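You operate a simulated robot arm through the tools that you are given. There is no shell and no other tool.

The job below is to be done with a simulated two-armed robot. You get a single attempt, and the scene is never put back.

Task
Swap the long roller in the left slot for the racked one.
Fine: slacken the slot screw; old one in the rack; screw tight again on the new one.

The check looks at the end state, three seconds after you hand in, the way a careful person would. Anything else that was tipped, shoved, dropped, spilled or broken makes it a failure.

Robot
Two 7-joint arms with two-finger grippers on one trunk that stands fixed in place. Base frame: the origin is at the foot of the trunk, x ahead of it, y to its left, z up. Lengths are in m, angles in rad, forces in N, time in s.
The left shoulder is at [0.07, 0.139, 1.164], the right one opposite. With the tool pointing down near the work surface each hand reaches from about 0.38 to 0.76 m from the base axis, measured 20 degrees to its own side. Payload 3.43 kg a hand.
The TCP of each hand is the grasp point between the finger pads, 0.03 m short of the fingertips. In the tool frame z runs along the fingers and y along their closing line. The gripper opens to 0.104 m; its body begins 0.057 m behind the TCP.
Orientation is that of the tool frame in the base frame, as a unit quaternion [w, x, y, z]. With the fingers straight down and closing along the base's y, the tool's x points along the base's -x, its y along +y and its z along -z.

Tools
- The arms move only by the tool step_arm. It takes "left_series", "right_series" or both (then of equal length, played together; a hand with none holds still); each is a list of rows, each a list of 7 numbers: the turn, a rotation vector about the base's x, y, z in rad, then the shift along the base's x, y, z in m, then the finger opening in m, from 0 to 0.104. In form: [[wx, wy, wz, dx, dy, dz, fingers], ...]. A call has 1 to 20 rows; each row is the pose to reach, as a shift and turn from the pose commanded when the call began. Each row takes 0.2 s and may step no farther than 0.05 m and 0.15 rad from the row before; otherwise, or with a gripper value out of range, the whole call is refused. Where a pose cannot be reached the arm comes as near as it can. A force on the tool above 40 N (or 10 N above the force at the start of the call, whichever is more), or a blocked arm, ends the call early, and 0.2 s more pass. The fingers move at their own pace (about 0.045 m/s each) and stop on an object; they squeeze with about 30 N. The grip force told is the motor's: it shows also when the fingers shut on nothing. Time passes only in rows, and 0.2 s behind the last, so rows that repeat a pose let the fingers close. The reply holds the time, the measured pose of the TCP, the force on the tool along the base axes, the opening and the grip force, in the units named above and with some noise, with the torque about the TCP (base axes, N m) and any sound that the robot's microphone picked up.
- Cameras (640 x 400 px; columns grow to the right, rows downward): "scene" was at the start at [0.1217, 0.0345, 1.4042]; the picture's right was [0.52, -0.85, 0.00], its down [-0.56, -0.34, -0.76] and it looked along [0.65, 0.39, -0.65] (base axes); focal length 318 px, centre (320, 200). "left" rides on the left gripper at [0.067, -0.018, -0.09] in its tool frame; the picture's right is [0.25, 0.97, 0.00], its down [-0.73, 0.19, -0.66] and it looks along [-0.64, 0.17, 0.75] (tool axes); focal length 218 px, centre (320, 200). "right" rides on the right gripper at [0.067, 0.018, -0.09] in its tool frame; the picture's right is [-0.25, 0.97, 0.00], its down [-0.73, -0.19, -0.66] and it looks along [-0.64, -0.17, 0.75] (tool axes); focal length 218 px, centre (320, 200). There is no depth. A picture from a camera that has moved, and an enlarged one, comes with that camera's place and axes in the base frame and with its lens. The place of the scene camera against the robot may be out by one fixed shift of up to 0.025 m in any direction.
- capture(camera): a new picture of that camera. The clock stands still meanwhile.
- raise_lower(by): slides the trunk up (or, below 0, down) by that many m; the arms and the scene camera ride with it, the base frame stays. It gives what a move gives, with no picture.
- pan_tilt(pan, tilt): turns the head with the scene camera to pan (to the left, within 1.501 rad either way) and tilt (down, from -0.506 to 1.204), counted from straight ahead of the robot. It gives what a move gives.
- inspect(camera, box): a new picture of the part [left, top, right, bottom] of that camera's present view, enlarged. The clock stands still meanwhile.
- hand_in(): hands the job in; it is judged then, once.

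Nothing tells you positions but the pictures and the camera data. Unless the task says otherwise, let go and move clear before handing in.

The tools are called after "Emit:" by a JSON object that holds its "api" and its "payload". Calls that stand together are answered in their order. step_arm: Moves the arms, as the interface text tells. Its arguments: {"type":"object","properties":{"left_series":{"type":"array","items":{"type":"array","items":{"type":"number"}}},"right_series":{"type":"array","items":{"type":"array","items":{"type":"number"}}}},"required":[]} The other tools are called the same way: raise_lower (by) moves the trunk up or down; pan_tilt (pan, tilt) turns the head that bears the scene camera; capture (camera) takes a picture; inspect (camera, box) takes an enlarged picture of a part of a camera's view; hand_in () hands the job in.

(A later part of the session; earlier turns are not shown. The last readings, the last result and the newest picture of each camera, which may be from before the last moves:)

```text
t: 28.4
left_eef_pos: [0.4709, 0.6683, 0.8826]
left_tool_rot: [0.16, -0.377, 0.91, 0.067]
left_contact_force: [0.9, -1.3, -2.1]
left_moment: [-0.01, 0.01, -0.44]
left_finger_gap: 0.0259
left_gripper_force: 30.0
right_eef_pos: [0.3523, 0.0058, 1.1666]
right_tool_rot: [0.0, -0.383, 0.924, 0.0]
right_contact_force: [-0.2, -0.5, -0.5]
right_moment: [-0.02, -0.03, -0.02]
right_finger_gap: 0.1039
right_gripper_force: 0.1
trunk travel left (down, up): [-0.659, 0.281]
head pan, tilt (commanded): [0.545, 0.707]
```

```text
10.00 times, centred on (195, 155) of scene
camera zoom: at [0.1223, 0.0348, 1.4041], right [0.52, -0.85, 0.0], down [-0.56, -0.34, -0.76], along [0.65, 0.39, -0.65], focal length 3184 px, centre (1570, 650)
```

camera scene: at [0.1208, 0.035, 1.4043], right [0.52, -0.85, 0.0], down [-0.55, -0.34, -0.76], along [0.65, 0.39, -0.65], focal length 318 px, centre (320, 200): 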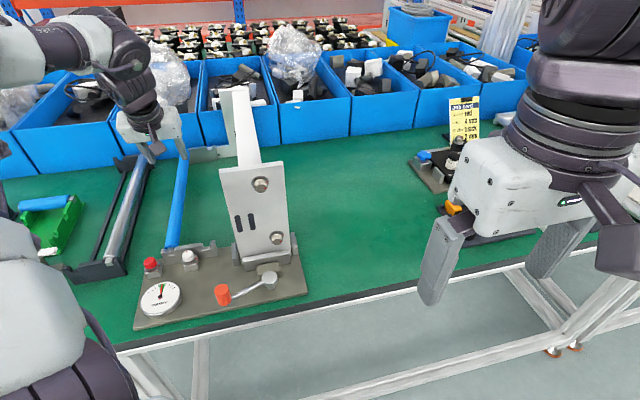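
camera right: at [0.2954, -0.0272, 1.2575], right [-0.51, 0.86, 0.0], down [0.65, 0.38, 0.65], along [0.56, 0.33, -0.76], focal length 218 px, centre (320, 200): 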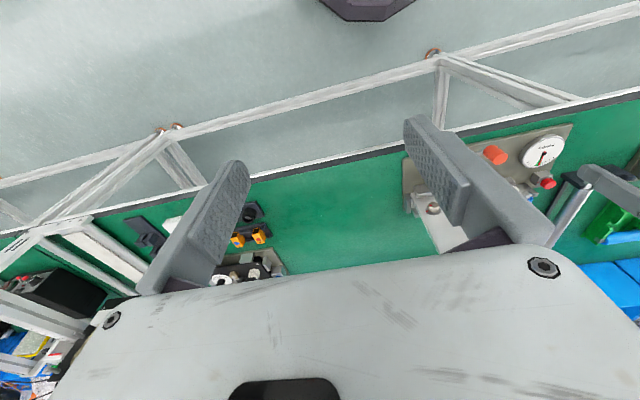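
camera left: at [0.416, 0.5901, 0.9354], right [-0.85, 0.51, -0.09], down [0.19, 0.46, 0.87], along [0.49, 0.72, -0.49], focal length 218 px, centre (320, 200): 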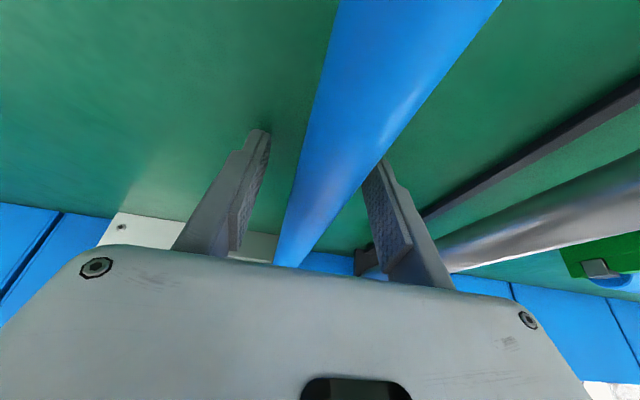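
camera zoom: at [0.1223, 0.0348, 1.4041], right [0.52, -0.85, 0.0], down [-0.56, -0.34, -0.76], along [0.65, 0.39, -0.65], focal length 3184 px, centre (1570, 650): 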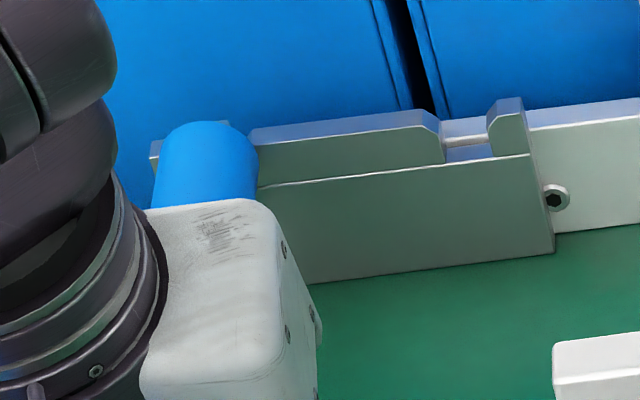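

It's free at both ends, so the red knob was the right screw. Lifting well clear now.

Emit:
{"api": "step_arm", "payload": {"left_series": [[0, 0, 0, 0, 0, 0.015, 0.0], [0, 0, 0, 0, 0, 0.03, 0.0], [0, 0, 0, 0, 0, 0.05, 0.0], [0, 0, 0, 0, 0, 0.069, 0.0], [0, 0, 0, 0, 0, 0.069, 0.0]]}}

Emit:
{"api": "capture", "payload": {"camera": "scene"}}

Emit:
{"api": "capture", "payload": {"camera": "left"}}

Emit:
{"api": "inspect", "payload": {"camera": "scene", "box": [60, 120, 260, 290]}}

```text
t: 29.6
left_eef_pos: [0.471, 0.6696, 0.9499]
left_tool_rot: [0.16, -0.378, 0.909, 0.066]
left_contact_force: [0.1, -0.3, -3.3]
left_moment: [-0.03, 0.01, 0.3]
left_finger_gap: 0.0259
left_gripper_force: 29.9
right_eef_pos: [0.3528, 0.006, 1.1686]
right_tool_rot: [-0.001, -0.383, 0.924, 0.001]
right_contact_force: [0.6, 0.4, 0.0]
right_moment: [-0.02, 0.01, 0.01]
right_finger_gap: 0.1039
right_gripper_force: 0.0
trunk travel left (down, up): [-0.659, 0.281]
head pan, tilt (commanded): [0.545, 0.707]
```

```text
taken
camera scene: at [0.1223, 0.0355, 1.4041], right [0.52, -0.85, 0.0], down [-0.56, -0.34, -0.76], along [0.65, 0.39, -0.65], focal length 318 px, centre (320, 200)
```

scene: 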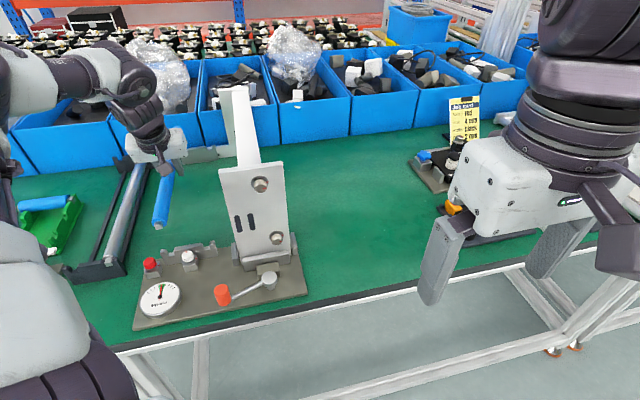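

```text
taken
camera left: at [0.4169, 0.5909, 1.0097], right [-0.85, 0.51, -0.09], down [0.19, 0.46, 0.87], along [0.49, 0.72, -0.49], focal length 218 px, centre (320, 200)
```

left: 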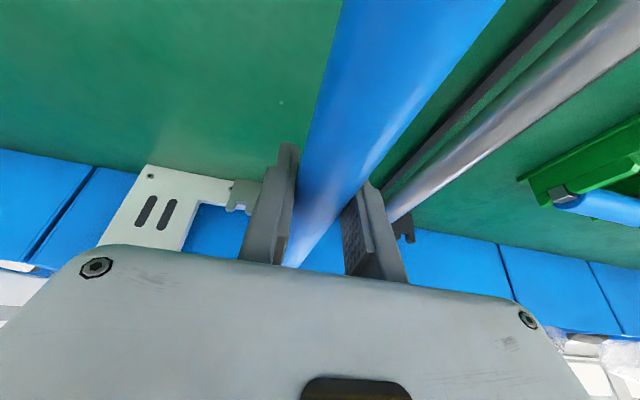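

```text
2.35 times, centred on (160, 205) of scene
camera zoom: at [0.1223, 0.0355, 1.4041], right [0.52, -0.85, 0.0], down [-0.56, -0.34, -0.76], along [0.65, 0.39, -0.65], focal length 749 px, centre (696, 188)
```

zoom: 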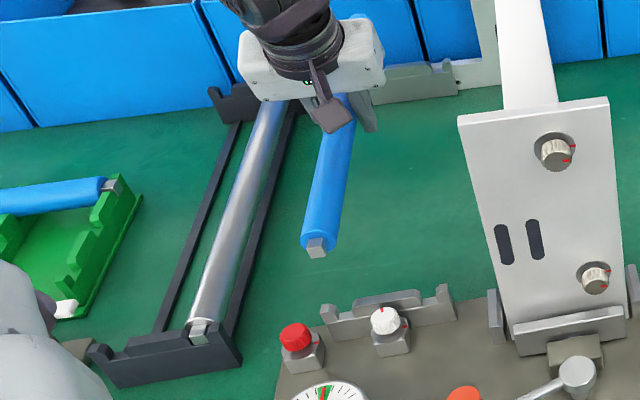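

The roller is level in the grip. Carrying it sideways over the silver one to above the empty rack slot.

Emit:
{"api": "step_arm", "payload": {"left_series": [[0, 0, 0, -0.02, 0.02, 0.01, 0.0], [0, 0, 0, -0.04, 0.04, 0.01, 0.0], [0, 0, 0, -0.06, 0.06, 0.01, 0.0], [0, 0, 0, -0.08, 0.08, 0.01, 0.0], [0, 0, 0, -0.1, 0.1, 0.01, 0.0], [0, 0, 0, -0.115, 0.115, 0.01, 0.0], [0, 0, 0, -0.128, 0.128, 0.005, 0.0], [0, 0, 0, -0.128, 0.128, 0.0, 0.0], [0, 0, 0, -0.128, 0.128, 0.0, 0.0]]}}

Emit:
{"api": "capture", "payload": {"camera": "scene"}}

Emit:
{"api": "inspect", "payload": {"camera": "scene", "box": [40, 120, 200, 290]}}

Emit:
{"api": "capture", "payload": {"camera": "left"}}

```text
t: 31.6
left_eef_pos: [0.3424, 0.7962, 0.9499]
left_tool_rot: [0.16, -0.378, 0.91, 0.065]
left_contact_force: [0.3, 0.2, -3.6]
left_moment: [-0.01, 0.01, 0.31]
left_finger_gap: 0.0257
left_gripper_force: 29.9
right_eef_pos: [0.3519, 0.0048, 1.1681]
right_tool_rot: [0.0, -0.382, 0.924, 0.001]
right_contact_force: [0.4, 0.4, -0.8]
right_moment: [-0.02, 0.03, 0.0]
right_finger_gap: 0.1039
right_gripper_force: 0.1
trunk travel left (down, up): [-0.659, 0.281]
head pan, tilt (commanded): [0.545, 0.707]
```

```text
taken
camera scene: at [0.1218, 0.035, 1.4042], right [0.52, -0.85, 0.0], down [-0.56, -0.34, -0.76], along [0.65, 0.39, -0.65], focal length 318 px, centre (320, 200)
```

scene: 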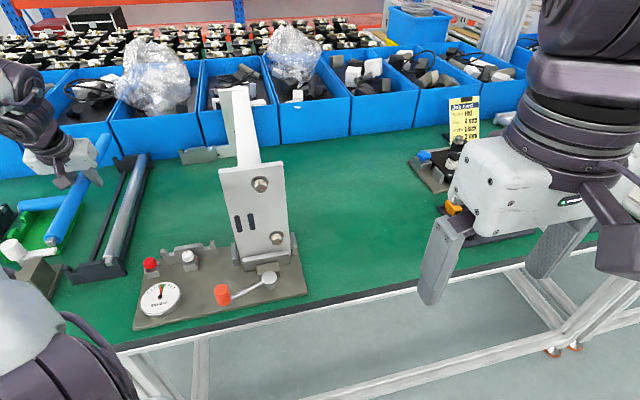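

```text
2.35 times, centred on (120, 205) of scene
camera zoom: at [0.1218, 0.035, 1.4042], right [0.52, -0.85, 0.0], down [-0.56, -0.34, -0.76], along [0.65, 0.39, -0.65], focal length 749 px, centre (791, 188)
```

zoom: 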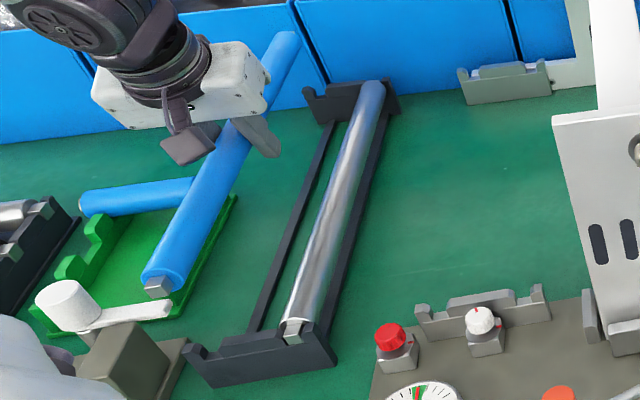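

```text
taken
camera left: at [0.2886, 0.7188, 1.0103], right [-0.85, 0.51, -0.09], down [0.19, 0.46, 0.87], along [0.49, 0.72, -0.49], focal length 218 px, centre (320, 200)
```

left: 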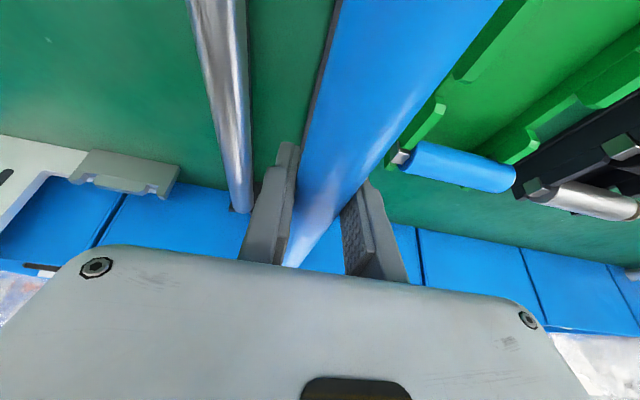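

The roller is over the empty slot. I'll lower to just above the rack walls and check alignment visually before seating it.

Emit:
{"api": "step_arm", "payload": {"left_series": [[0, 0, 0, 0, 0, -0.02, 0.0], [0, 0, 0, 0, 0, -0.038, 0.0], [0, 0, 0, 0, 0, -0.05, 0.0], [0, 0, 0, 0, 0, -0.053, 0.0], [0, 0, 0, 0, 0, -0.053, 0.0]]}}

Emit:
{"api": "inspect", "payload": {"camera": "scene", "box": [50, 230, 130, 290]}}

Emit:
{"api": "inspect", "payload": {"camera": "scene", "box": [70, 130, 170, 200]}}

Emit:
{"api": "capture", "payload": {"camera": "left"}}

```text
t: 32.8
left_eef_pos: [0.3429, 0.7964, 0.8965]
left_tool_rot: [0.16, -0.377, 0.91, 0.066]
left_contact_force: [0.8, -0.1, -3.7]
left_moment: [0.02, 0.02, 0.01]
left_finger_gap: 0.0263
left_gripper_force: 30.4
right_eef_pos: [0.3531, 0.0067, 1.1686]
right_tool_rot: [0.001, -0.383, 0.924, 0.0]
right_contact_force: [-0.7, 0.3, -0.2]
right_moment: [-0.01, 0.01, 0.01]
right_finger_gap: 0.1042
right_gripper_force: 0.1
trunk travel left (down, up): [-0.659, 0.281]
head pan, tilt (commanded): [0.545, 0.707]
```

```text
6.67 times, centred on (90, 260) of scene
camera zoom: at [0.1219, 0.0352, 1.4041], right [0.52, -0.85, 0.0], down [-0.56, -0.34, -0.76], along [0.65, 0.39, -0.65], focal length 2122 px, centre (1853, -200)
```

zoom: 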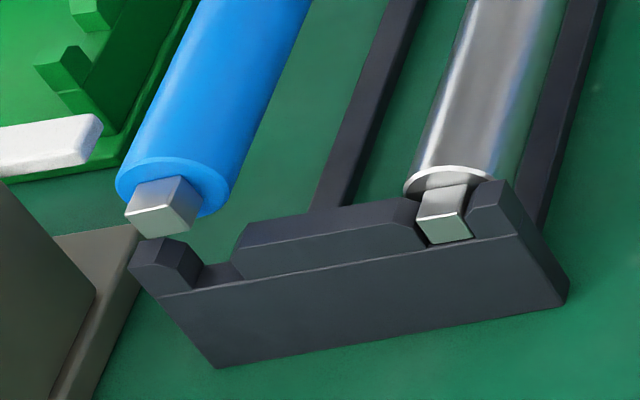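

```text
5.71 times, centred on (120, 165) of scene
camera zoom: at [0.1219, 0.0352, 1.4041], right [0.52, -0.85, 0.0], down [-0.56, -0.34, -0.76], along [0.65, 0.39, -0.65], focal length 1819 px, centre (1463, 400)
```

zoom: 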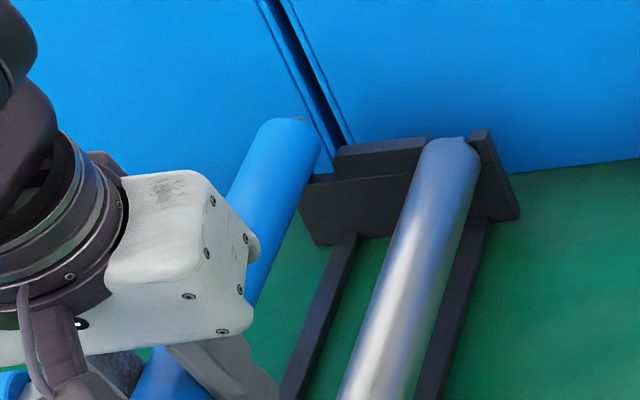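

```text
taken
camera left: at [0.2881, 0.7188, 0.9571], right [-0.85, 0.51, -0.09], down [0.19, 0.46, 0.87], along [0.49, 0.72, -0.49], focal length 218 px, centre (320, 200)
```

left: 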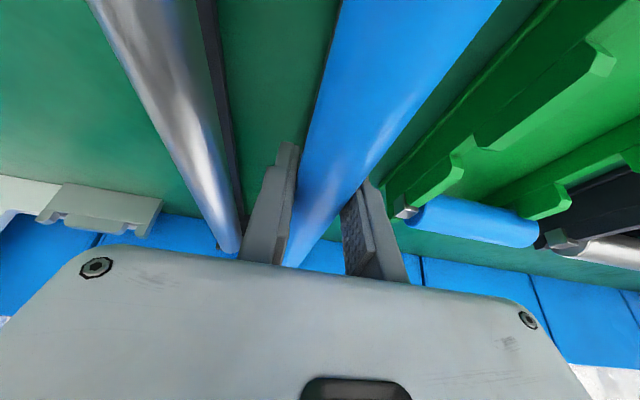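

Emit:
{"api": "inspect", "payload": {"camera": "scene", "box": [62, 250, 92, 276]}}

Emit:
{"api": "inspect", "payload": {"camera": "scene", "box": [105, 140, 135, 170]}}

```text
15.38 times, centred on (77, 263) of scene
camera zoom: at [0.1219, 0.0352, 1.4041], right [0.52, -0.85, 0.0], down [-0.56, -0.34, -0.76], along [0.65, 0.39, -0.65], focal length 4898 px, centre (4058, -769)
```

zoom: 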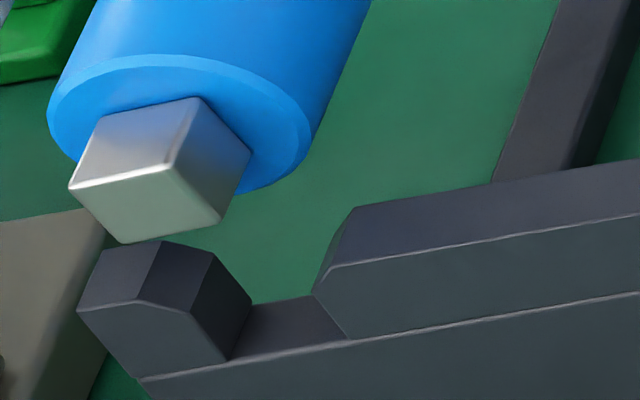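

```text
13.33 times, centred on (120, 155) of scene
camera zoom: at [0.1219, 0.0352, 1.4041], right [0.52, -0.85, 0.0], down [-0.56, -0.34, -0.76], along [0.65, 0.39, -0.65], focal length 4245 px, centre (2987, 800)
```

zoom: 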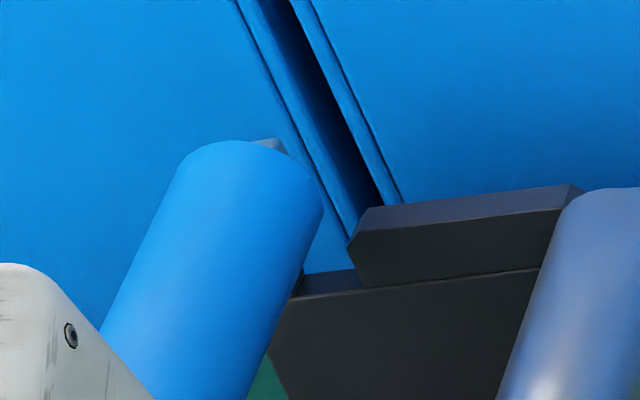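

From this view the roller looks slightly too far left. I'll cross-check with the right wrist camera, which sees the rack front from another angle.

Emit:
{"api": "inspect", "payload": {"camera": "right", "box": [540, 150, 640, 220]}}

Emit:
{"api": "capture", "payload": {"camera": "right"}}

```text
5.71 times, centred on (590, 185) of right
camera zoom: at [0.293, -0.0296, 1.2582], right [-0.51, 0.86, 0.0], down [0.65, 0.38, 0.66], along [0.57, 0.33, -0.75], focal length 1247 px, centre (-1223, 286)
```

zoom: 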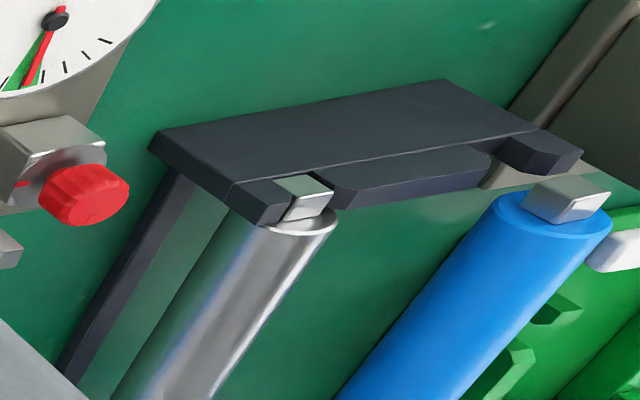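

```text
taken
camera right: at [0.293, -0.0296, 1.2582], right [-0.51, 0.86, 0.0], down [0.65, 0.38, 0.66], along [0.57, 0.33, -0.75], focal length 218 px, centre (320, 200)
```

right: 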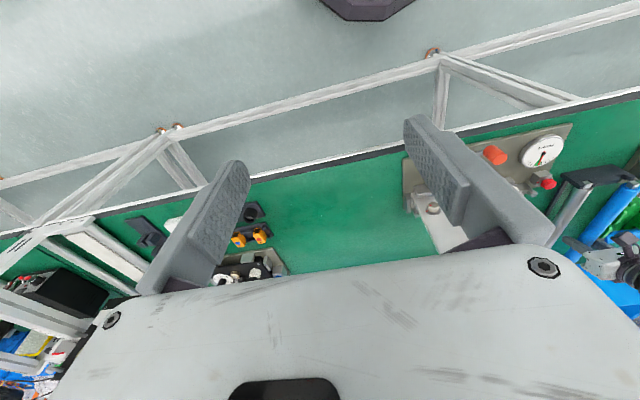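

That's a helpful angle. I'll turn the right hand in place so the rack and fixture fronts are nearer the middle of its picture.

Emit:
{"api": "step_arm", "payload": {"right_series": [[0, 0, 0.12, 0, 0, 0, 0.104], [0, 0, 0.24, 0, 0, 0, 0.104], [0, 0, 0.36, 0, 0, 0, 0.104], [0, 0, 0.48, 0, 0, 0, 0.104]]}}

Emit:
{"api": "capture", "payload": {"camera": "right"}}

```text
t: 33.8
left_eef_pos: [0.3432, 0.795, 0.8963]
left_tool_rot: [0.16, -0.377, 0.91, 0.066]
left_contact_force: [0.4, 0.5, -3.1]
left_moment: [0.01, 0.0, 0.0]
left_finger_gap: 0.0263
left_gripper_force: 29.9
right_eef_pos: [0.3536, 0.0052, 1.1681]
right_tool_rot: [-0.001, -0.592, 0.806, 0.0]
right_contact_force: [0.5, -0.3, -0.6]
right_moment: [0.0, -0.01, -0.03]
right_finger_gap: 0.104
right_gripper_force: 0.0
trunk travel left (down, up): [-0.659, 0.281]
head pan, tilt (commanded): [0.545, 0.707]
```

```text
taken
camera right: at [0.3162, -0.0538, 1.2591], right [-0.85, 0.53, 0.0], down [0.4, 0.64, 0.66], along [0.35, 0.56, -0.75], focal length 218 px, centre (320, 200)
```

right: 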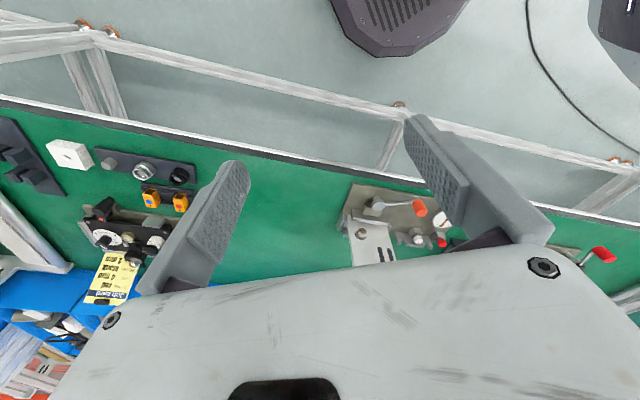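

Too far: the finger now hides the rack. Rotating most of the way back.

Emit:
{"api": "step_arm", "payload": {"right_series": [[0, 0, -0.12, 0, 0, 0, 0.104], [0, 0, -0.24, 0, 0, 0, 0.104], [0, 0, -0.36, 0, 0, 0, 0.104], [0, 0, -0.4, 0, 0, 0, 0.104]]}}

Emit:
{"api": "capture", "payload": {"camera": "right"}}

Emit:
{"api": "inspect", "payload": {"camera": "right", "box": [560, 160, 640, 220]}}

```text
t: 34.8
left_eef_pos: [0.343, 0.7972, 0.8991]
left_tool_rot: [0.159, -0.378, 0.91, 0.066]
left_contact_force: [0.1, 0.4, -3.2]
left_moment: [0.01, 0.03, -0.03]
left_finger_gap: 0.0261
left_gripper_force: 30.1
right_eef_pos: [0.3531, 0.0046, 1.1688]
right_tool_rot: [0.0, -0.42, 0.907, 0.0]
right_contact_force: [0.1, -0.3, 0.7]
right_moment: [-0.01, 0.0, -0.02]
right_finger_gap: 0.1039
right_gripper_force: 0.0
trunk travel left (down, up): [-0.659, 0.281]
head pan, tilt (commanded): [0.545, 0.707]
```

```text
taken
camera right: at [0.2968, -0.0343, 1.2597], right [-0.57, 0.82, 0.0], down [0.62, 0.43, 0.66], along [0.54, 0.38, -0.75], focal length 218 px, centre (320, 200)
```

right: 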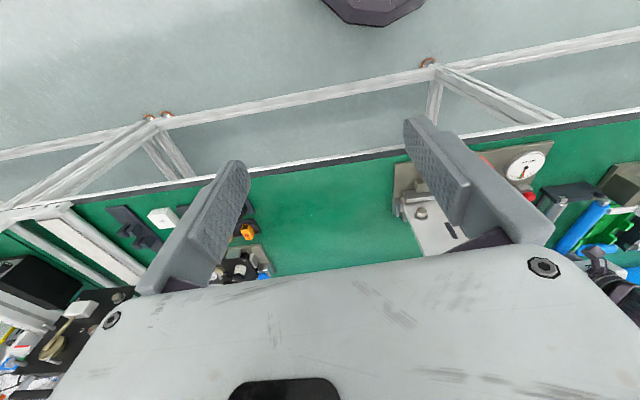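

```text
6.67 times, centred on (600, 190) of right
camera zoom: at [0.2968, -0.0343, 1.2597], right [-0.57, 0.82, 0.0], down [0.62, 0.43, 0.66], along [0.54, 0.38, -0.75], focal length 1455 px, centre (-1547, 267)
```

zoom: 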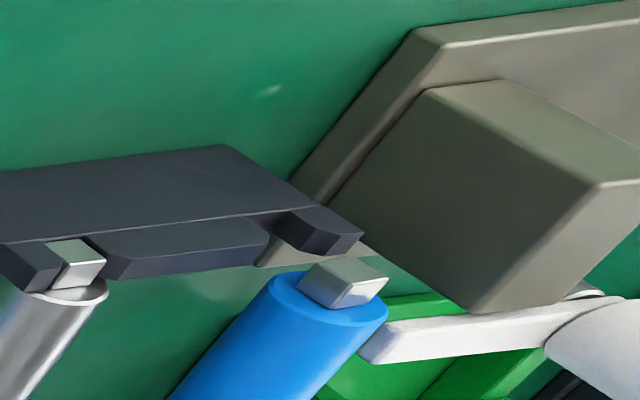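

Emit:
{"api": "inspect", "payload": {"camera": "right", "box": [585, 182, 615, 206]}}

Emit:
{"api": "inspect", "payload": {"camera": "right", "box": [550, 175, 620, 215]}}

```text
16.00 times, centred on (600, 194) of right
camera zoom: at [0.2968, -0.0343, 1.2597], right [-0.57, 0.82, 0.0], down [0.62, 0.43, 0.66], along [0.54, 0.38, -0.75], focal length 3492 px, centre (-4160, 296)
```

zoom: 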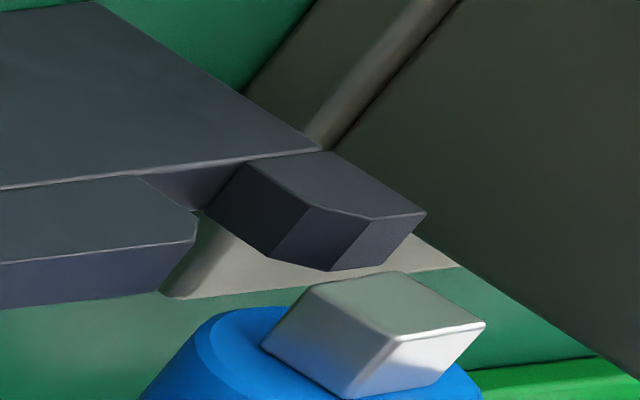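

```text
9.14 times, centred on (585, 195) of right
camera zoom: at [0.2968, -0.0343, 1.2597], right [-0.57, 0.82, 0.0], down [0.62, 0.43, 0.66], along [0.54, 0.38, -0.75], focal length 1996 px, centre (-2103, 246)
```

zoom: 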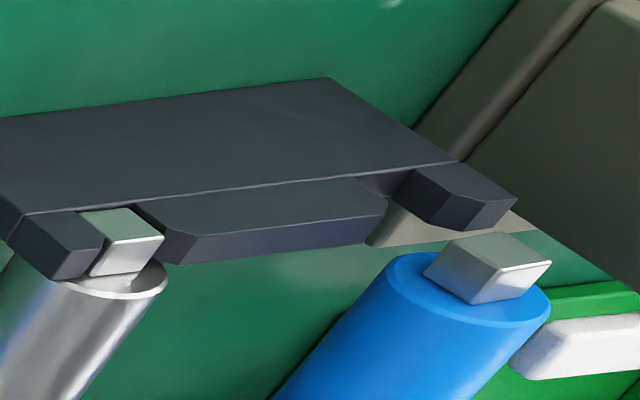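

Solving both views together puts the roller about 5 mm too far left and 2 mm too far out, with about 22 mm left to descend. I'll correct that, lower to the top of the walls and recheck.

Emit:
{"api": "step_arm", "payload": {"left_series": [[0, 0, 0, 0.001, -0.0025, 0, 0.0], [0, 0, 0, 0.0018, -0.0047, 0, 0.0], [0, 0, 0, 0.0018, -0.0047, -0.004, 0.0], [0, 0, 0, 0.0018, -0.0047, -0.007, 0.0], [0, 0, 0, 0.0018, -0.0047, -0.007, 0.0]]}}

Emit:
{"api": "inspect", "payload": {"camera": "scene", "box": [62, 250, 92, 276]}}

Emit:
{"api": "inspect", "payload": {"camera": "right", "box": [585, 182, 615, 206]}}

Emit:
{"api": "inspect", "payload": {"camera": "scene", "box": [100, 140, 160, 180]}}

```text
t: 36.0
left_eef_pos: [0.3447, 0.7908, 0.8901]
left_tool_rot: [0.161, -0.378, 0.909, 0.066]
left_contact_force: [0.0, 0.4, -4.1]
left_moment: [-0.01, -0.03, -0.02]
left_finger_gap: 0.0261
left_gripper_force: 29.7
right_eef_pos: [0.3538, 0.005, 1.17]
right_tool_rot: [0.0, -0.42, 0.908, 0.001]
right_contact_force: [-0.3, -0.4, -0.2]
right_moment: [-0.03, 0.02, 0.02]
right_finger_gap: 0.1041
right_gripper_force: 0.1
trunk travel left (down, up): [-0.659, 0.281]
head pan, tilt (commanded): [0.545, 0.707]
```

```text
15.38 times, centred on (77, 263) of scene
camera zoom: at [0.1219, 0.0352, 1.4041], right [0.52, -0.85, 0.0], down [-0.56, -0.34, -0.76], along [0.65, 0.39, -0.65], focal length 4898 px, centre (4058, -769)
```

zoom: 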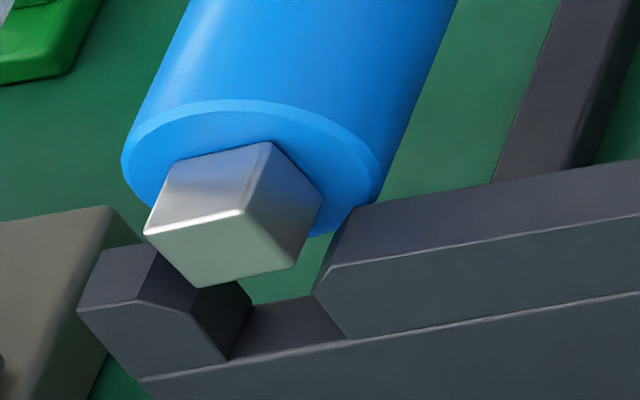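

```text
16.00 times, centred on (600, 194) of right
camera zoom: at [0.2968, -0.0345, 1.2597], right [-0.57, 0.82, 0.0], down [0.62, 0.43, 0.66], along [0.54, 0.38, -0.75], focal length 3492 px, centre (-4160, 296)
```

zoom: 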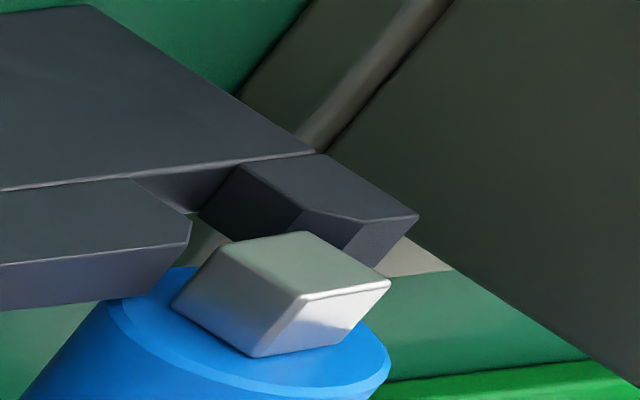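

```text
10.00 times, centred on (130, 160) of scene
camera zoom: at [0.1219, 0.0352, 1.4041], right [0.52, -0.85, 0.0], down [-0.56, -0.34, -0.76], along [0.65, 0.39, -0.65], focal length 3184 px, centre (2220, 600)
```

zoom: 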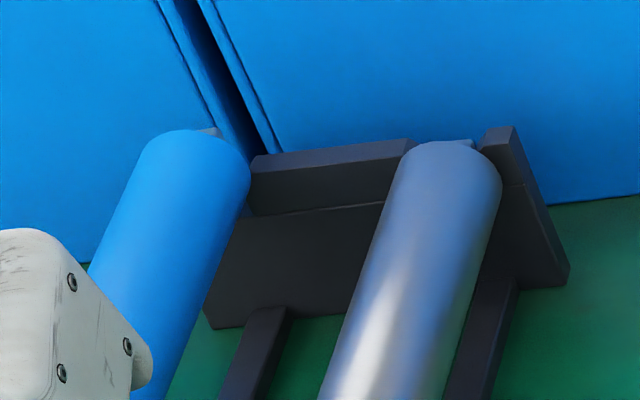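

Now it's within about 1.5 mm at both ends. A small left correction, then I'll ease it down most of the way and check the force.

Emit:
{"api": "step_arm", "payload": {"left_series": [[0, 0, 0, -0.0005, 0.0013, 0, 0.0], [0, 0, 0, -0.0005, 0.0013, -0.003, 0.0], [0, 0, 0, -0.0005, 0.0013, -0.006, 0.0], [0, 0, 0, -0.0005, 0.0013, -0.008, 0.0], [0, 0, 0, -0.0005, 0.0013, -0.008, 0.0]]}}

Emit:
{"api": "inspect", "payload": {"camera": "scene", "box": [62, 250, 92, 276]}}

Emit:
{"api": "inspect", "payload": {"camera": "right", "box": [585, 182, 615, 206]}}

Emit:
{"api": "inspect", "payload": {"camera": "scene", "box": [100, 140, 160, 180]}}

```text
t: 37.2
left_eef_pos: [0.3435, 0.7922, 0.882]
left_tool_rot: [0.16, -0.378, 0.909, 0.067]
left_contact_force: [-0.2, -1.0, -3.2]
left_moment: [0.03, -0.09, -0.12]
left_finger_gap: 0.0261
left_gripper_force: 30.3
right_eef_pos: [0.3535, 0.005, 1.1699]
right_tool_rot: [-0.001, -0.419, 0.908, 0.001]
right_contact_force: [-0.3, 0.5, 0.2]
right_moment: [0.02, -0.03, 0.0]
right_finger_gap: 0.1044
right_gripper_force: 0.1
trunk travel left (down, up): [-0.659, 0.281]
head pan, tilt (commanded): [0.545, 0.707]
```

```text
15.38 times, centred on (77, 263) of scene
camera zoom: at [0.122, 0.0351, 1.4041], right [0.52, -0.85, 0.0], down [-0.56, -0.34, -0.76], along [0.65, 0.39, -0.65], focal length 4898 px, centre (4058, -769)
```

zoom: 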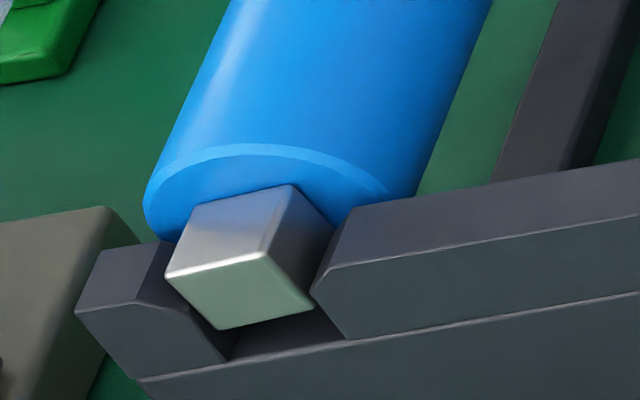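

```text
16.00 times, centred on (600, 194) of right
camera zoom: at [0.2969, -0.0345, 1.2597], right [-0.57, 0.82, 0.0], down [0.62, 0.43, 0.66], along [0.54, 0.38, -0.75], focal length 3492 px, centre (-4160, 296)
```

zoom: 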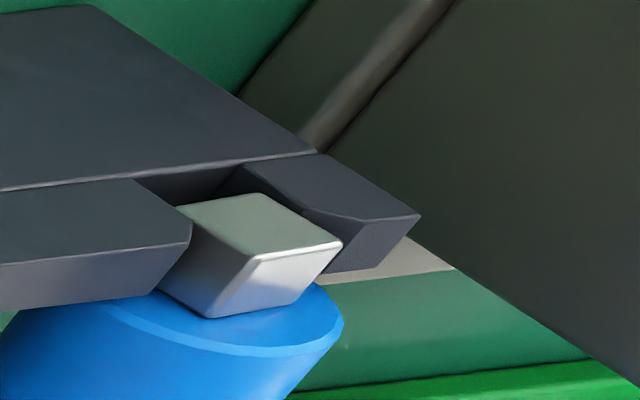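

```text
10.00 times, centred on (130, 160) of scene
camera zoom: at [0.122, 0.0351, 1.4041], right [0.52, -0.85, 0.0], down [-0.56, -0.34, -0.76], along [0.65, 0.39, -0.65], focal length 3184 px, centre (2220, 600)
```

zoom: 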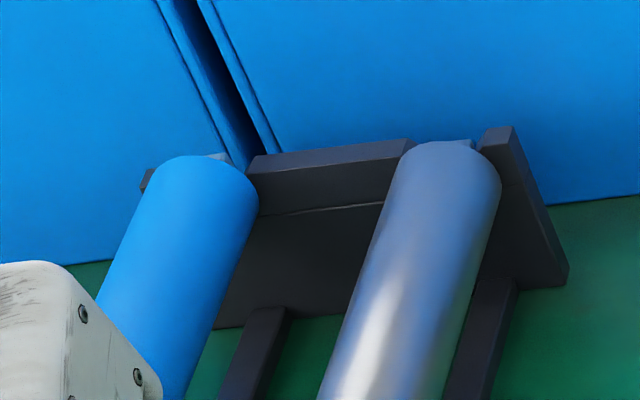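

The front shaft is in the slot with gaps on both sides, and the rear looks seated the same way. Lowering the last 6 mm.

Emit:
{"api": "step_arm", "payload": {"left_series": [[0, 0, 0, 0, 0, -0.002, 0.0], [0, 0, 0, 0, 0, -0.004, 0.0], [0, 0, 0, 0, 0, -0.006, 0.0], [0, 0, 0, 0, 0, -0.006, 0.0]]}}

Emit:
{"api": "inspect", "payload": {"camera": "scene", "box": [62, 250, 92, 276]}}

Emit:
{"api": "inspect", "payload": {"camera": "scene", "box": [100, 140, 160, 180]}}

```text
t: 38.2
left_eef_pos: [0.346, 0.7914, 0.878]
left_tool_rot: [0.161, -0.377, 0.909, 0.067]
left_contact_force: [3.9, -1.8, 2.7]
left_moment: [-0.35, 0.43, 0.03]
left_finger_gap: 0.0261
left_gripper_force: 29.9
right_eef_pos: [0.3534, 0.0039, 1.1697]
right_tool_rot: [0.0, -0.419, 0.908, 0.002]
right_contact_force: [0.1, -0.8, -0.3]
right_moment: [0.01, 0.0, 0.01]
right_finger_gap: 0.104
right_gripper_force: 0.0
trunk travel left (down, up): [-0.659, 0.281]
head pan, tilt (commanded): [0.545, 0.707]
```

```text
15.38 times, centred on (77, 263) of scene
camera zoom: at [0.1224, 0.0338, 1.4042], right [0.52, -0.86, 0.0], down [-0.56, -0.34, -0.76], along [0.65, 0.39, -0.65], focal length 4898 px, centre (4058, -769)
```

zoom: 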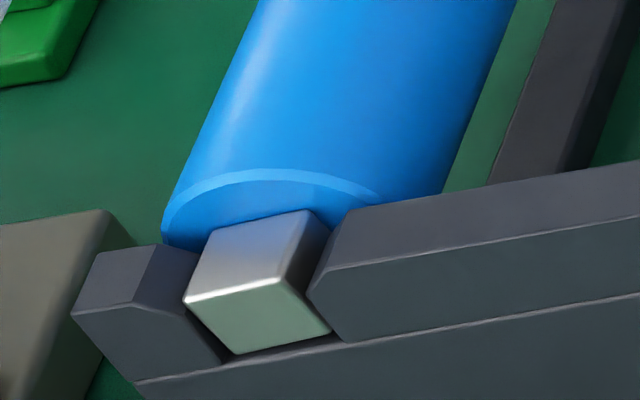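

```text
10.00 times, centred on (130, 160) of scene
camera zoom: at [0.1224, 0.0338, 1.4042], right [0.52, -0.86, 0.0], down [-0.56, -0.34, -0.76], along [0.65, 0.39, -0.65], focal length 3184 px, centre (2220, 600)
```

zoom: 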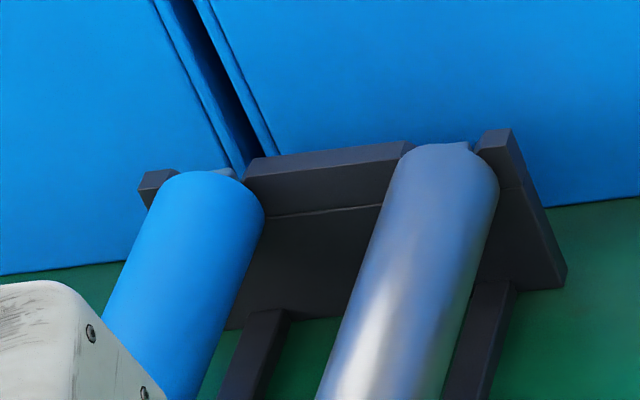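

It's touching down on the slot floor (gentle upward force). Releasing with a limited opening so the fingers stay clear of the silver roller.

Emit:
{"api": "step_arm", "payload": {"left_series": [[0, 0, 0, 0, 0, 0, 0.03], [0, 0, 0, 0, 0, 0, 0.036], [0, 0, 0, 0, 0, 0, 0.042], [0, 0, 0, 0, 0, 0, 0.044], [0, 0, 0, 0, 0, 0, 0.044]]}}

Emit:
{"api": "capture", "payload": {"camera": "left"}}

Emit:
{"api": "inspect", "payload": {"camera": "scene", "box": [60, 130, 170, 290]}}

Emit:
{"api": "inspect", "payload": {"camera": "scene", "box": [62, 250, 92, 276]}}

```text
t: 39.4
left_eef_pos: [0.3425, 0.7919, 0.8769]
left_tool_rot: [0.161, -0.378, 0.909, 0.067]
left_contact_force: [-0.4, 0.3, 0.2]
left_moment: [0.0, 0.02, -0.02]
left_finger_gap: 0.0441
left_gripper_force: 0.0
right_eef_pos: [0.3529, 0.0044, 1.1695]
right_tool_rot: [0.0, -0.42, 0.908, 0.001]
right_contact_force: [-0.1, -0.5, -0.1]
right_moment: [-0.02, 0.01, 0.02]
right_finger_gap: 0.104
right_gripper_force: 0.2
trunk travel left (down, up): [-0.659, 0.281]
head pan, tilt (commanded): [0.545, 0.707]
```

```text
taken
camera left: at [0.2885, 0.7141, 0.9363], right [-0.85, 0.51, -0.09], down [0.19, 0.46, 0.87], along [0.49, 0.72, -0.49], focal length 218 px, centre (320, 200)
```

left: 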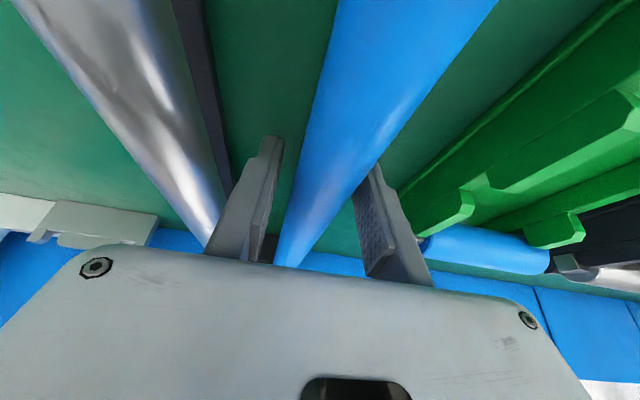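

```text
2.50 times, centred on (115, 210) of scene
camera zoom: at [0.1217, 0.0346, 1.4042], right [0.52, -0.85, 0.0], down [-0.56, -0.34, -0.76], along [0.65, 0.39, -0.65], focal length 796 px, centre (832, 175)
```

zoom: 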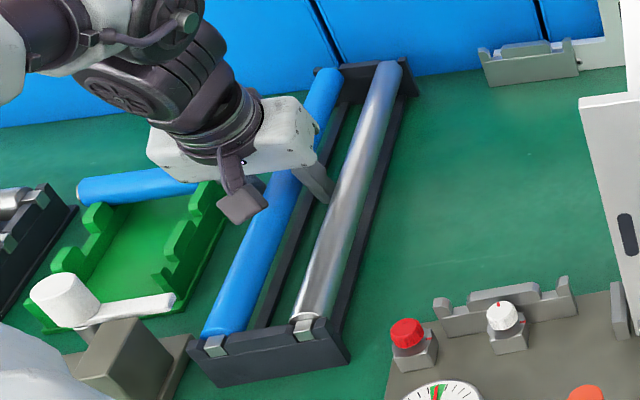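

```text
15.38 times, centred on (77, 263) of scene
camera zoom: at [0.1217, 0.0346, 1.4042], right [0.52, -0.85, 0.0], down [-0.56, -0.34, -0.76], along [0.65, 0.39, -0.65], focal length 4898 px, centre (4058, -769)
```

zoom: 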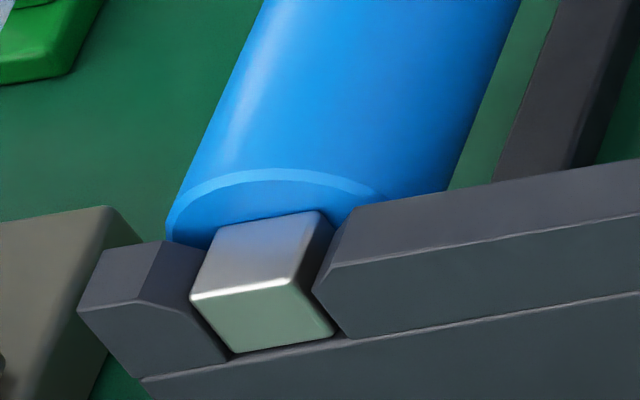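

The blue roller is seated flat in the rack. Lifting straight off and moving over the silver roller, about 62 mm to the right.

Emit:
{"api": "step_arm", "payload": {"left_series": [[0, 0, 0, 0, 0, 0.02, 0.044], [0, 0, 0, 0, 0, 0.045, 0.044], [0, 0, 0, 0, 0, 0.085, 0.05], [0, 0, 0, 0, 0, 0.12, 0.06], [0, 0, 0, 0.022, -0.022, 0.12, 0.06], [0, 0, 0, 0.0438, -0.0438, 0.12, 0.06], [0, 0, 0, 0.0438, -0.0438, 0.12, 0.06]]}}

Emit:
{"api": "capture", "payload": {"camera": "left"}}

Emit:
{"api": "inspect", "payload": {"camera": "left", "box": [240, 0, 420, 130]}}

Emit:
{"api": "inspect", "payload": {"camera": "scene", "box": [50, 120, 190, 290]}}

Emit:
{"api": "inspect", "payload": {"camera": "scene", "box": [95, 140, 160, 185]}}

```text
t: 41.0
left_eef_pos: [0.3872, 0.7482, 0.996]
left_tool_rot: [0.16, -0.379, 0.909, 0.066]
left_contact_force: [0.0, 0.1, 0.1]
left_moment: [0.02, -0.02, 0.02]
left_finger_gap: 0.06
left_gripper_force: 0.0
right_eef_pos: [0.3532, 0.0063, 1.1703]
right_tool_rot: [0.0, -0.419, 0.908, 0.001]
right_contact_force: [0.3, 0.1, -0.1]
right_moment: [-0.01, -0.01, -0.01]
right_finger_gap: 0.1038
right_gripper_force: 0.0
trunk travel left (down, up): [-0.659, 0.281]
head pan, tilt (commanded): [0.545, 0.707]
```

```text
taken
camera left: at [0.3323, 0.6706, 1.0558], right [-0.85, 0.51, -0.09], down [0.19, 0.46, 0.87], along [0.49, 0.72, -0.49], focal length 218 px, centre (320, 200)
```

left: 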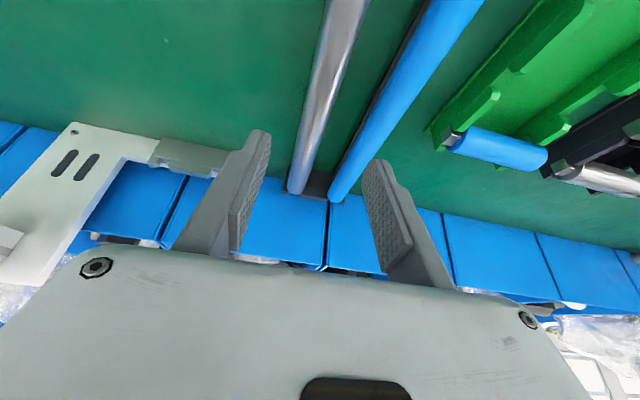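

```text
3.08 times, centred on (330, 65) of left
camera zoom: at [0.3323, 0.6706, 1.0558], right [-0.85, 0.51, -0.09], down [0.19, 0.46, 0.87], along [0.49, 0.72, -0.49], focal length 672 px, centre (289, 615)
```

zoom: 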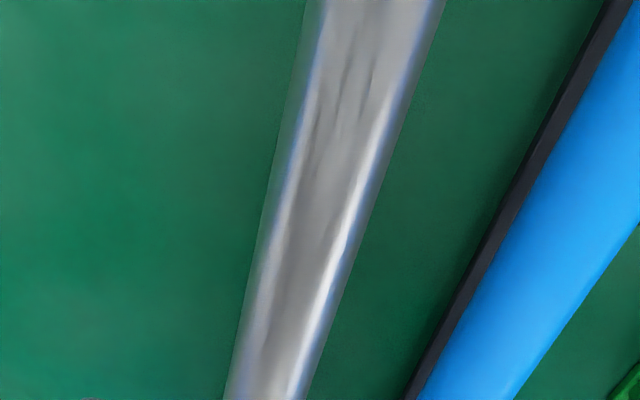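

```text
2.35 times, centred on (120, 205) of scene
camera zoom: at [0.121, 0.0349, 1.4043], right [0.52, -0.85, 0.0], down [-0.55, -0.34, -0.76], along [0.65, 0.39, -0.65], focal length 749 px, centre (791, 188)
```

zoom: 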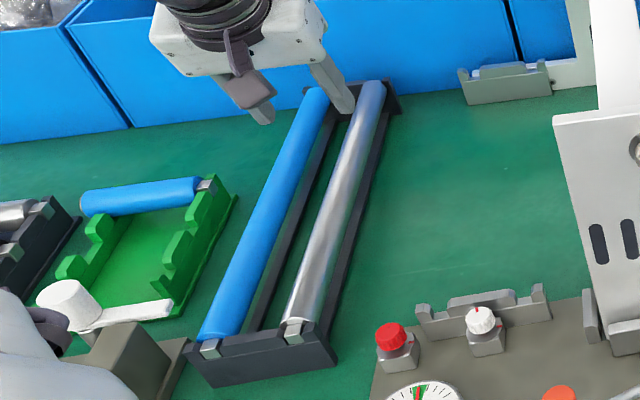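

```text
8.89 times, centred on (128, 162) of scene
camera zoom: at [0.121, 0.0349, 1.4043], right [0.52, -0.85, 0.0], down [-0.55, -0.34, -0.76], along [0.65, 0.39, -0.65], focal length 2830 px, centre (2031, 533)
```

zoom: 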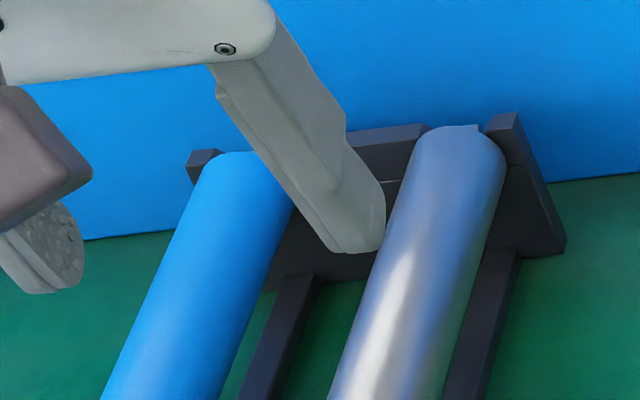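

The silver roller is about 0.8 mm right of the hand's plane. I'll correct, narrow the opening so the fingers don't touch the blue roller, and go down.

Emit:
{"api": "step_arm", "payload": {"left_series": [[0, 0, 0, 0.0005, -0.0005, 0, 0.044], [0, 0, 0, 0.0005, -0.0005, -0.03, 0.044], [0, 0, 0, 0.0005, -0.0005, -0.06, 0.044], [0, 0, 0, 0.0005, -0.0005, -0.09, 0.044], [0, 0, 0, 0.0005, -0.0005, -0.11, 0.044], [0, 0, 0, 0.0005, -0.0005, -0.119, 0.044], [0, 0, 0, 0.0005, -0.0005, -0.119, 0.044]]}}

Emit:
{"api": "capture", "payload": {"camera": "left"}}

Emit:
{"api": "inspect", "payload": {"camera": "scene", "box": [60, 130, 170, 290]}}

Emit:
{"api": "inspect", "payload": {"camera": "scene", "box": [98, 248, 128, 272]}}

```text
t: 42.6
left_eef_pos: [0.3872, 0.7481, 0.8786]
left_tool_rot: [0.16, -0.378, 0.91, 0.067]
left_contact_force: [-0.9, -0.4, 0.9]
left_moment: [0.01, -0.01, -0.04]
left_finger_gap: 0.0442
left_gripper_force: 0.0
right_eef_pos: [0.3522, 0.0039, 1.1694]
right_tool_rot: [0.0, -0.419, 0.908, 0.001]
right_contact_force: [0.2, -1.2, 0.1]
right_moment: [-0.01, 0.03, -0.02]
right_finger_gap: 0.1041
right_gripper_force: 0.1
trunk travel left (down, up): [-0.659, 0.281]
head pan, tilt (commanded): [0.545, 0.707]
```

```text
taken
camera left: at [0.3338, 0.6705, 0.9377], right [-0.85, 0.51, -0.09], down [0.19, 0.46, 0.87], along [0.49, 0.72, -0.49], focal length 218 px, centre (320, 200)
```

left: 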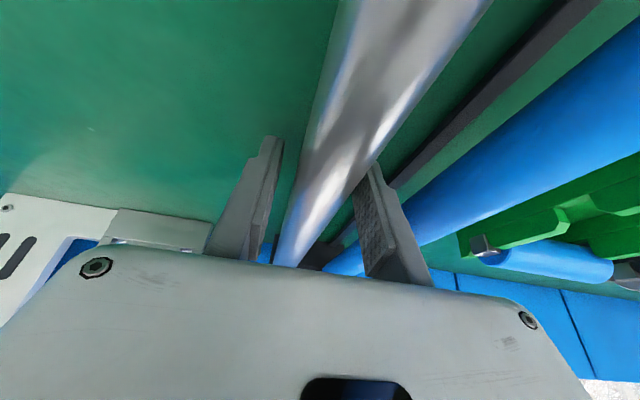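

```text
2.50 times, centred on (115, 210) of scene
camera zoom: at [0.1215, 0.0345, 1.4042], right [0.52, -0.85, 0.0], down [-0.56, -0.34, -0.76], along [0.65, 0.39, -0.65], focal length 796 px, centre (832, 175)
```

zoom: 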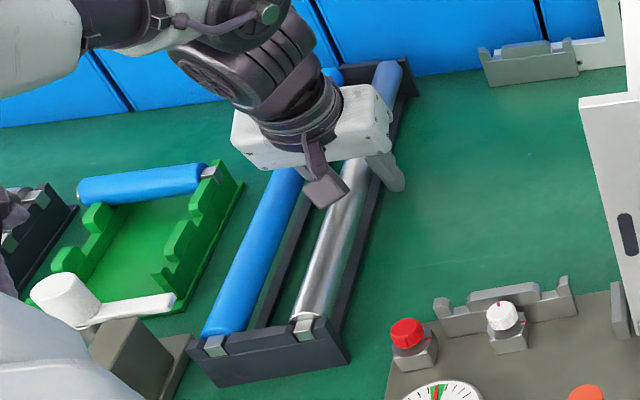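

```text
16.00 times, centred on (113, 260) of scene
camera zoom: at [0.1215, 0.0345, 1.4042], right [0.52, -0.85, 0.0], down [-0.56, -0.34, -0.76], along [0.65, 0.39, -0.65], focal length 5094 px, centre (3632, -760)
```

zoom: 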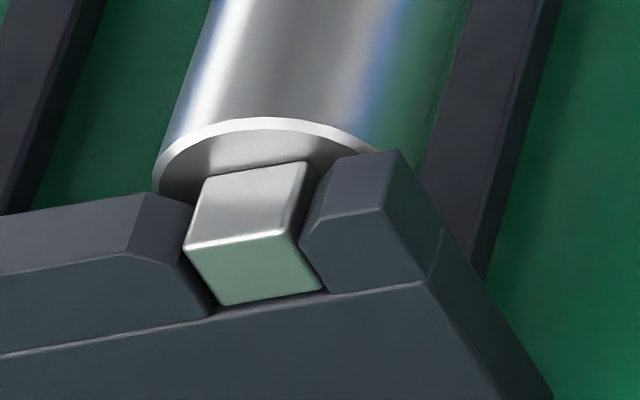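

Fingers straddle the silver roller with clearance both sides and its shaft sits nearly flat. Closing the grip.

Emit:
{"api": "step_arm", "payload": {"left_series": [[0, 0, 0, 0, 0, 0, 0.034], [0, 0, 0, 0, 0, 0, 0.024], [0, 0, 0, 0, 0, 0, 0.012], [0, 0, 0, 0, 0, 0, 0.0], [0, 0, 0, 0, 0, 0, 0.0]]}}

Emit:
{"api": "step_arm", "payload": {"left_series": [[0, 0, 0, 0, 0, 0.003, 0.0], [0, 0, 0, 0, 0, 0.007, 0.0], [0, 0, 0, 0, 0, 0.007, 0.0]]}}

Emit:
{"api": "inspect", "payload": {"camera": "scene", "box": [98, 244, 128, 268]}}

Emit:
{"api": "inspect", "payload": {"camera": "scene", "box": [60, 130, 170, 290]}}

```text
t: 43.8
left_eef_pos: [0.3877, 0.7482, 0.8783]
left_tool_rot: [0.16, -0.378, 0.909, 0.067]
left_contact_force: [0.2, -0.4, -0.6]
left_moment: [0.09, -0.07, 0.31]
left_finger_gap: 0.026
left_gripper_force: 30.0
right_eef_pos: [0.3526, 0.0049, 1.1692]
right_tool_rot: [0.0, -0.419, 0.908, 0.002]
right_contact_force: [-0.2, 0.2, 0.4]
right_moment: [0.04, 0.0, -0.03]
right_finger_gap: 0.1038
right_gripper_force: 0.0
trunk travel left (down, up): [-0.659, 0.281]
head pan, tilt (commanded): [0.545, 0.707]
```

```text
t: 44.6
left_eef_pos: [0.3888, 0.7481, 0.8837]
left_tool_rot: [0.16, -0.378, 0.909, 0.067]
left_contact_force: [-0.5, -0.2, -2.8]
left_moment: [0.02, -0.02, -0.33]
left_finger_gap: 0.026
left_gripper_force: 29.9
right_eef_pos: [0.354, 0.0051, 1.1696]
right_tool_rot: [0.0, -0.419, 0.908, 0.0]
right_contact_force: [0.0, -0.6, -0.9]
right_moment: [-0.01, 0.0, 0.02]
right_finger_gap: 0.1039
right_gripper_force: 0.0
trunk travel left (down, up): [-0.659, 0.281]
head pan, tilt (commanded): [0.545, 0.707]
```

```text
16.00 times, centred on (113, 256) of scene
camera zoom: at [0.1221, 0.0351, 1.4041], right [0.52, -0.85, 0.0], down [-0.56, -0.34, -0.76], along [0.65, 0.39, -0.65], focal length 5094 px, centre (3632, -696)
```

zoom: 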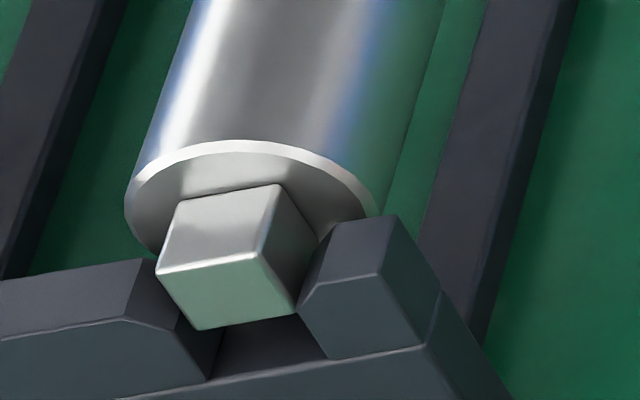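

```text
2.50 times, centred on (115, 210) of scene
camera zoom: at [0.1221, 0.0351, 1.4041], right [0.52, -0.85, 0.0], down [-0.56, -0.34, -0.76], along [0.65, 0.39, -0.65], focal length 796 px, centre (832, 175)
```

zoom: 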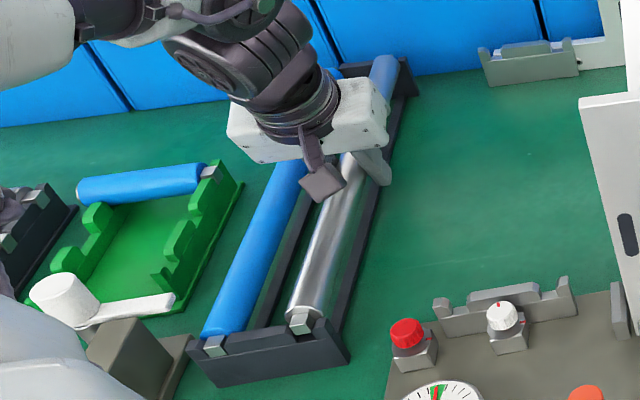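

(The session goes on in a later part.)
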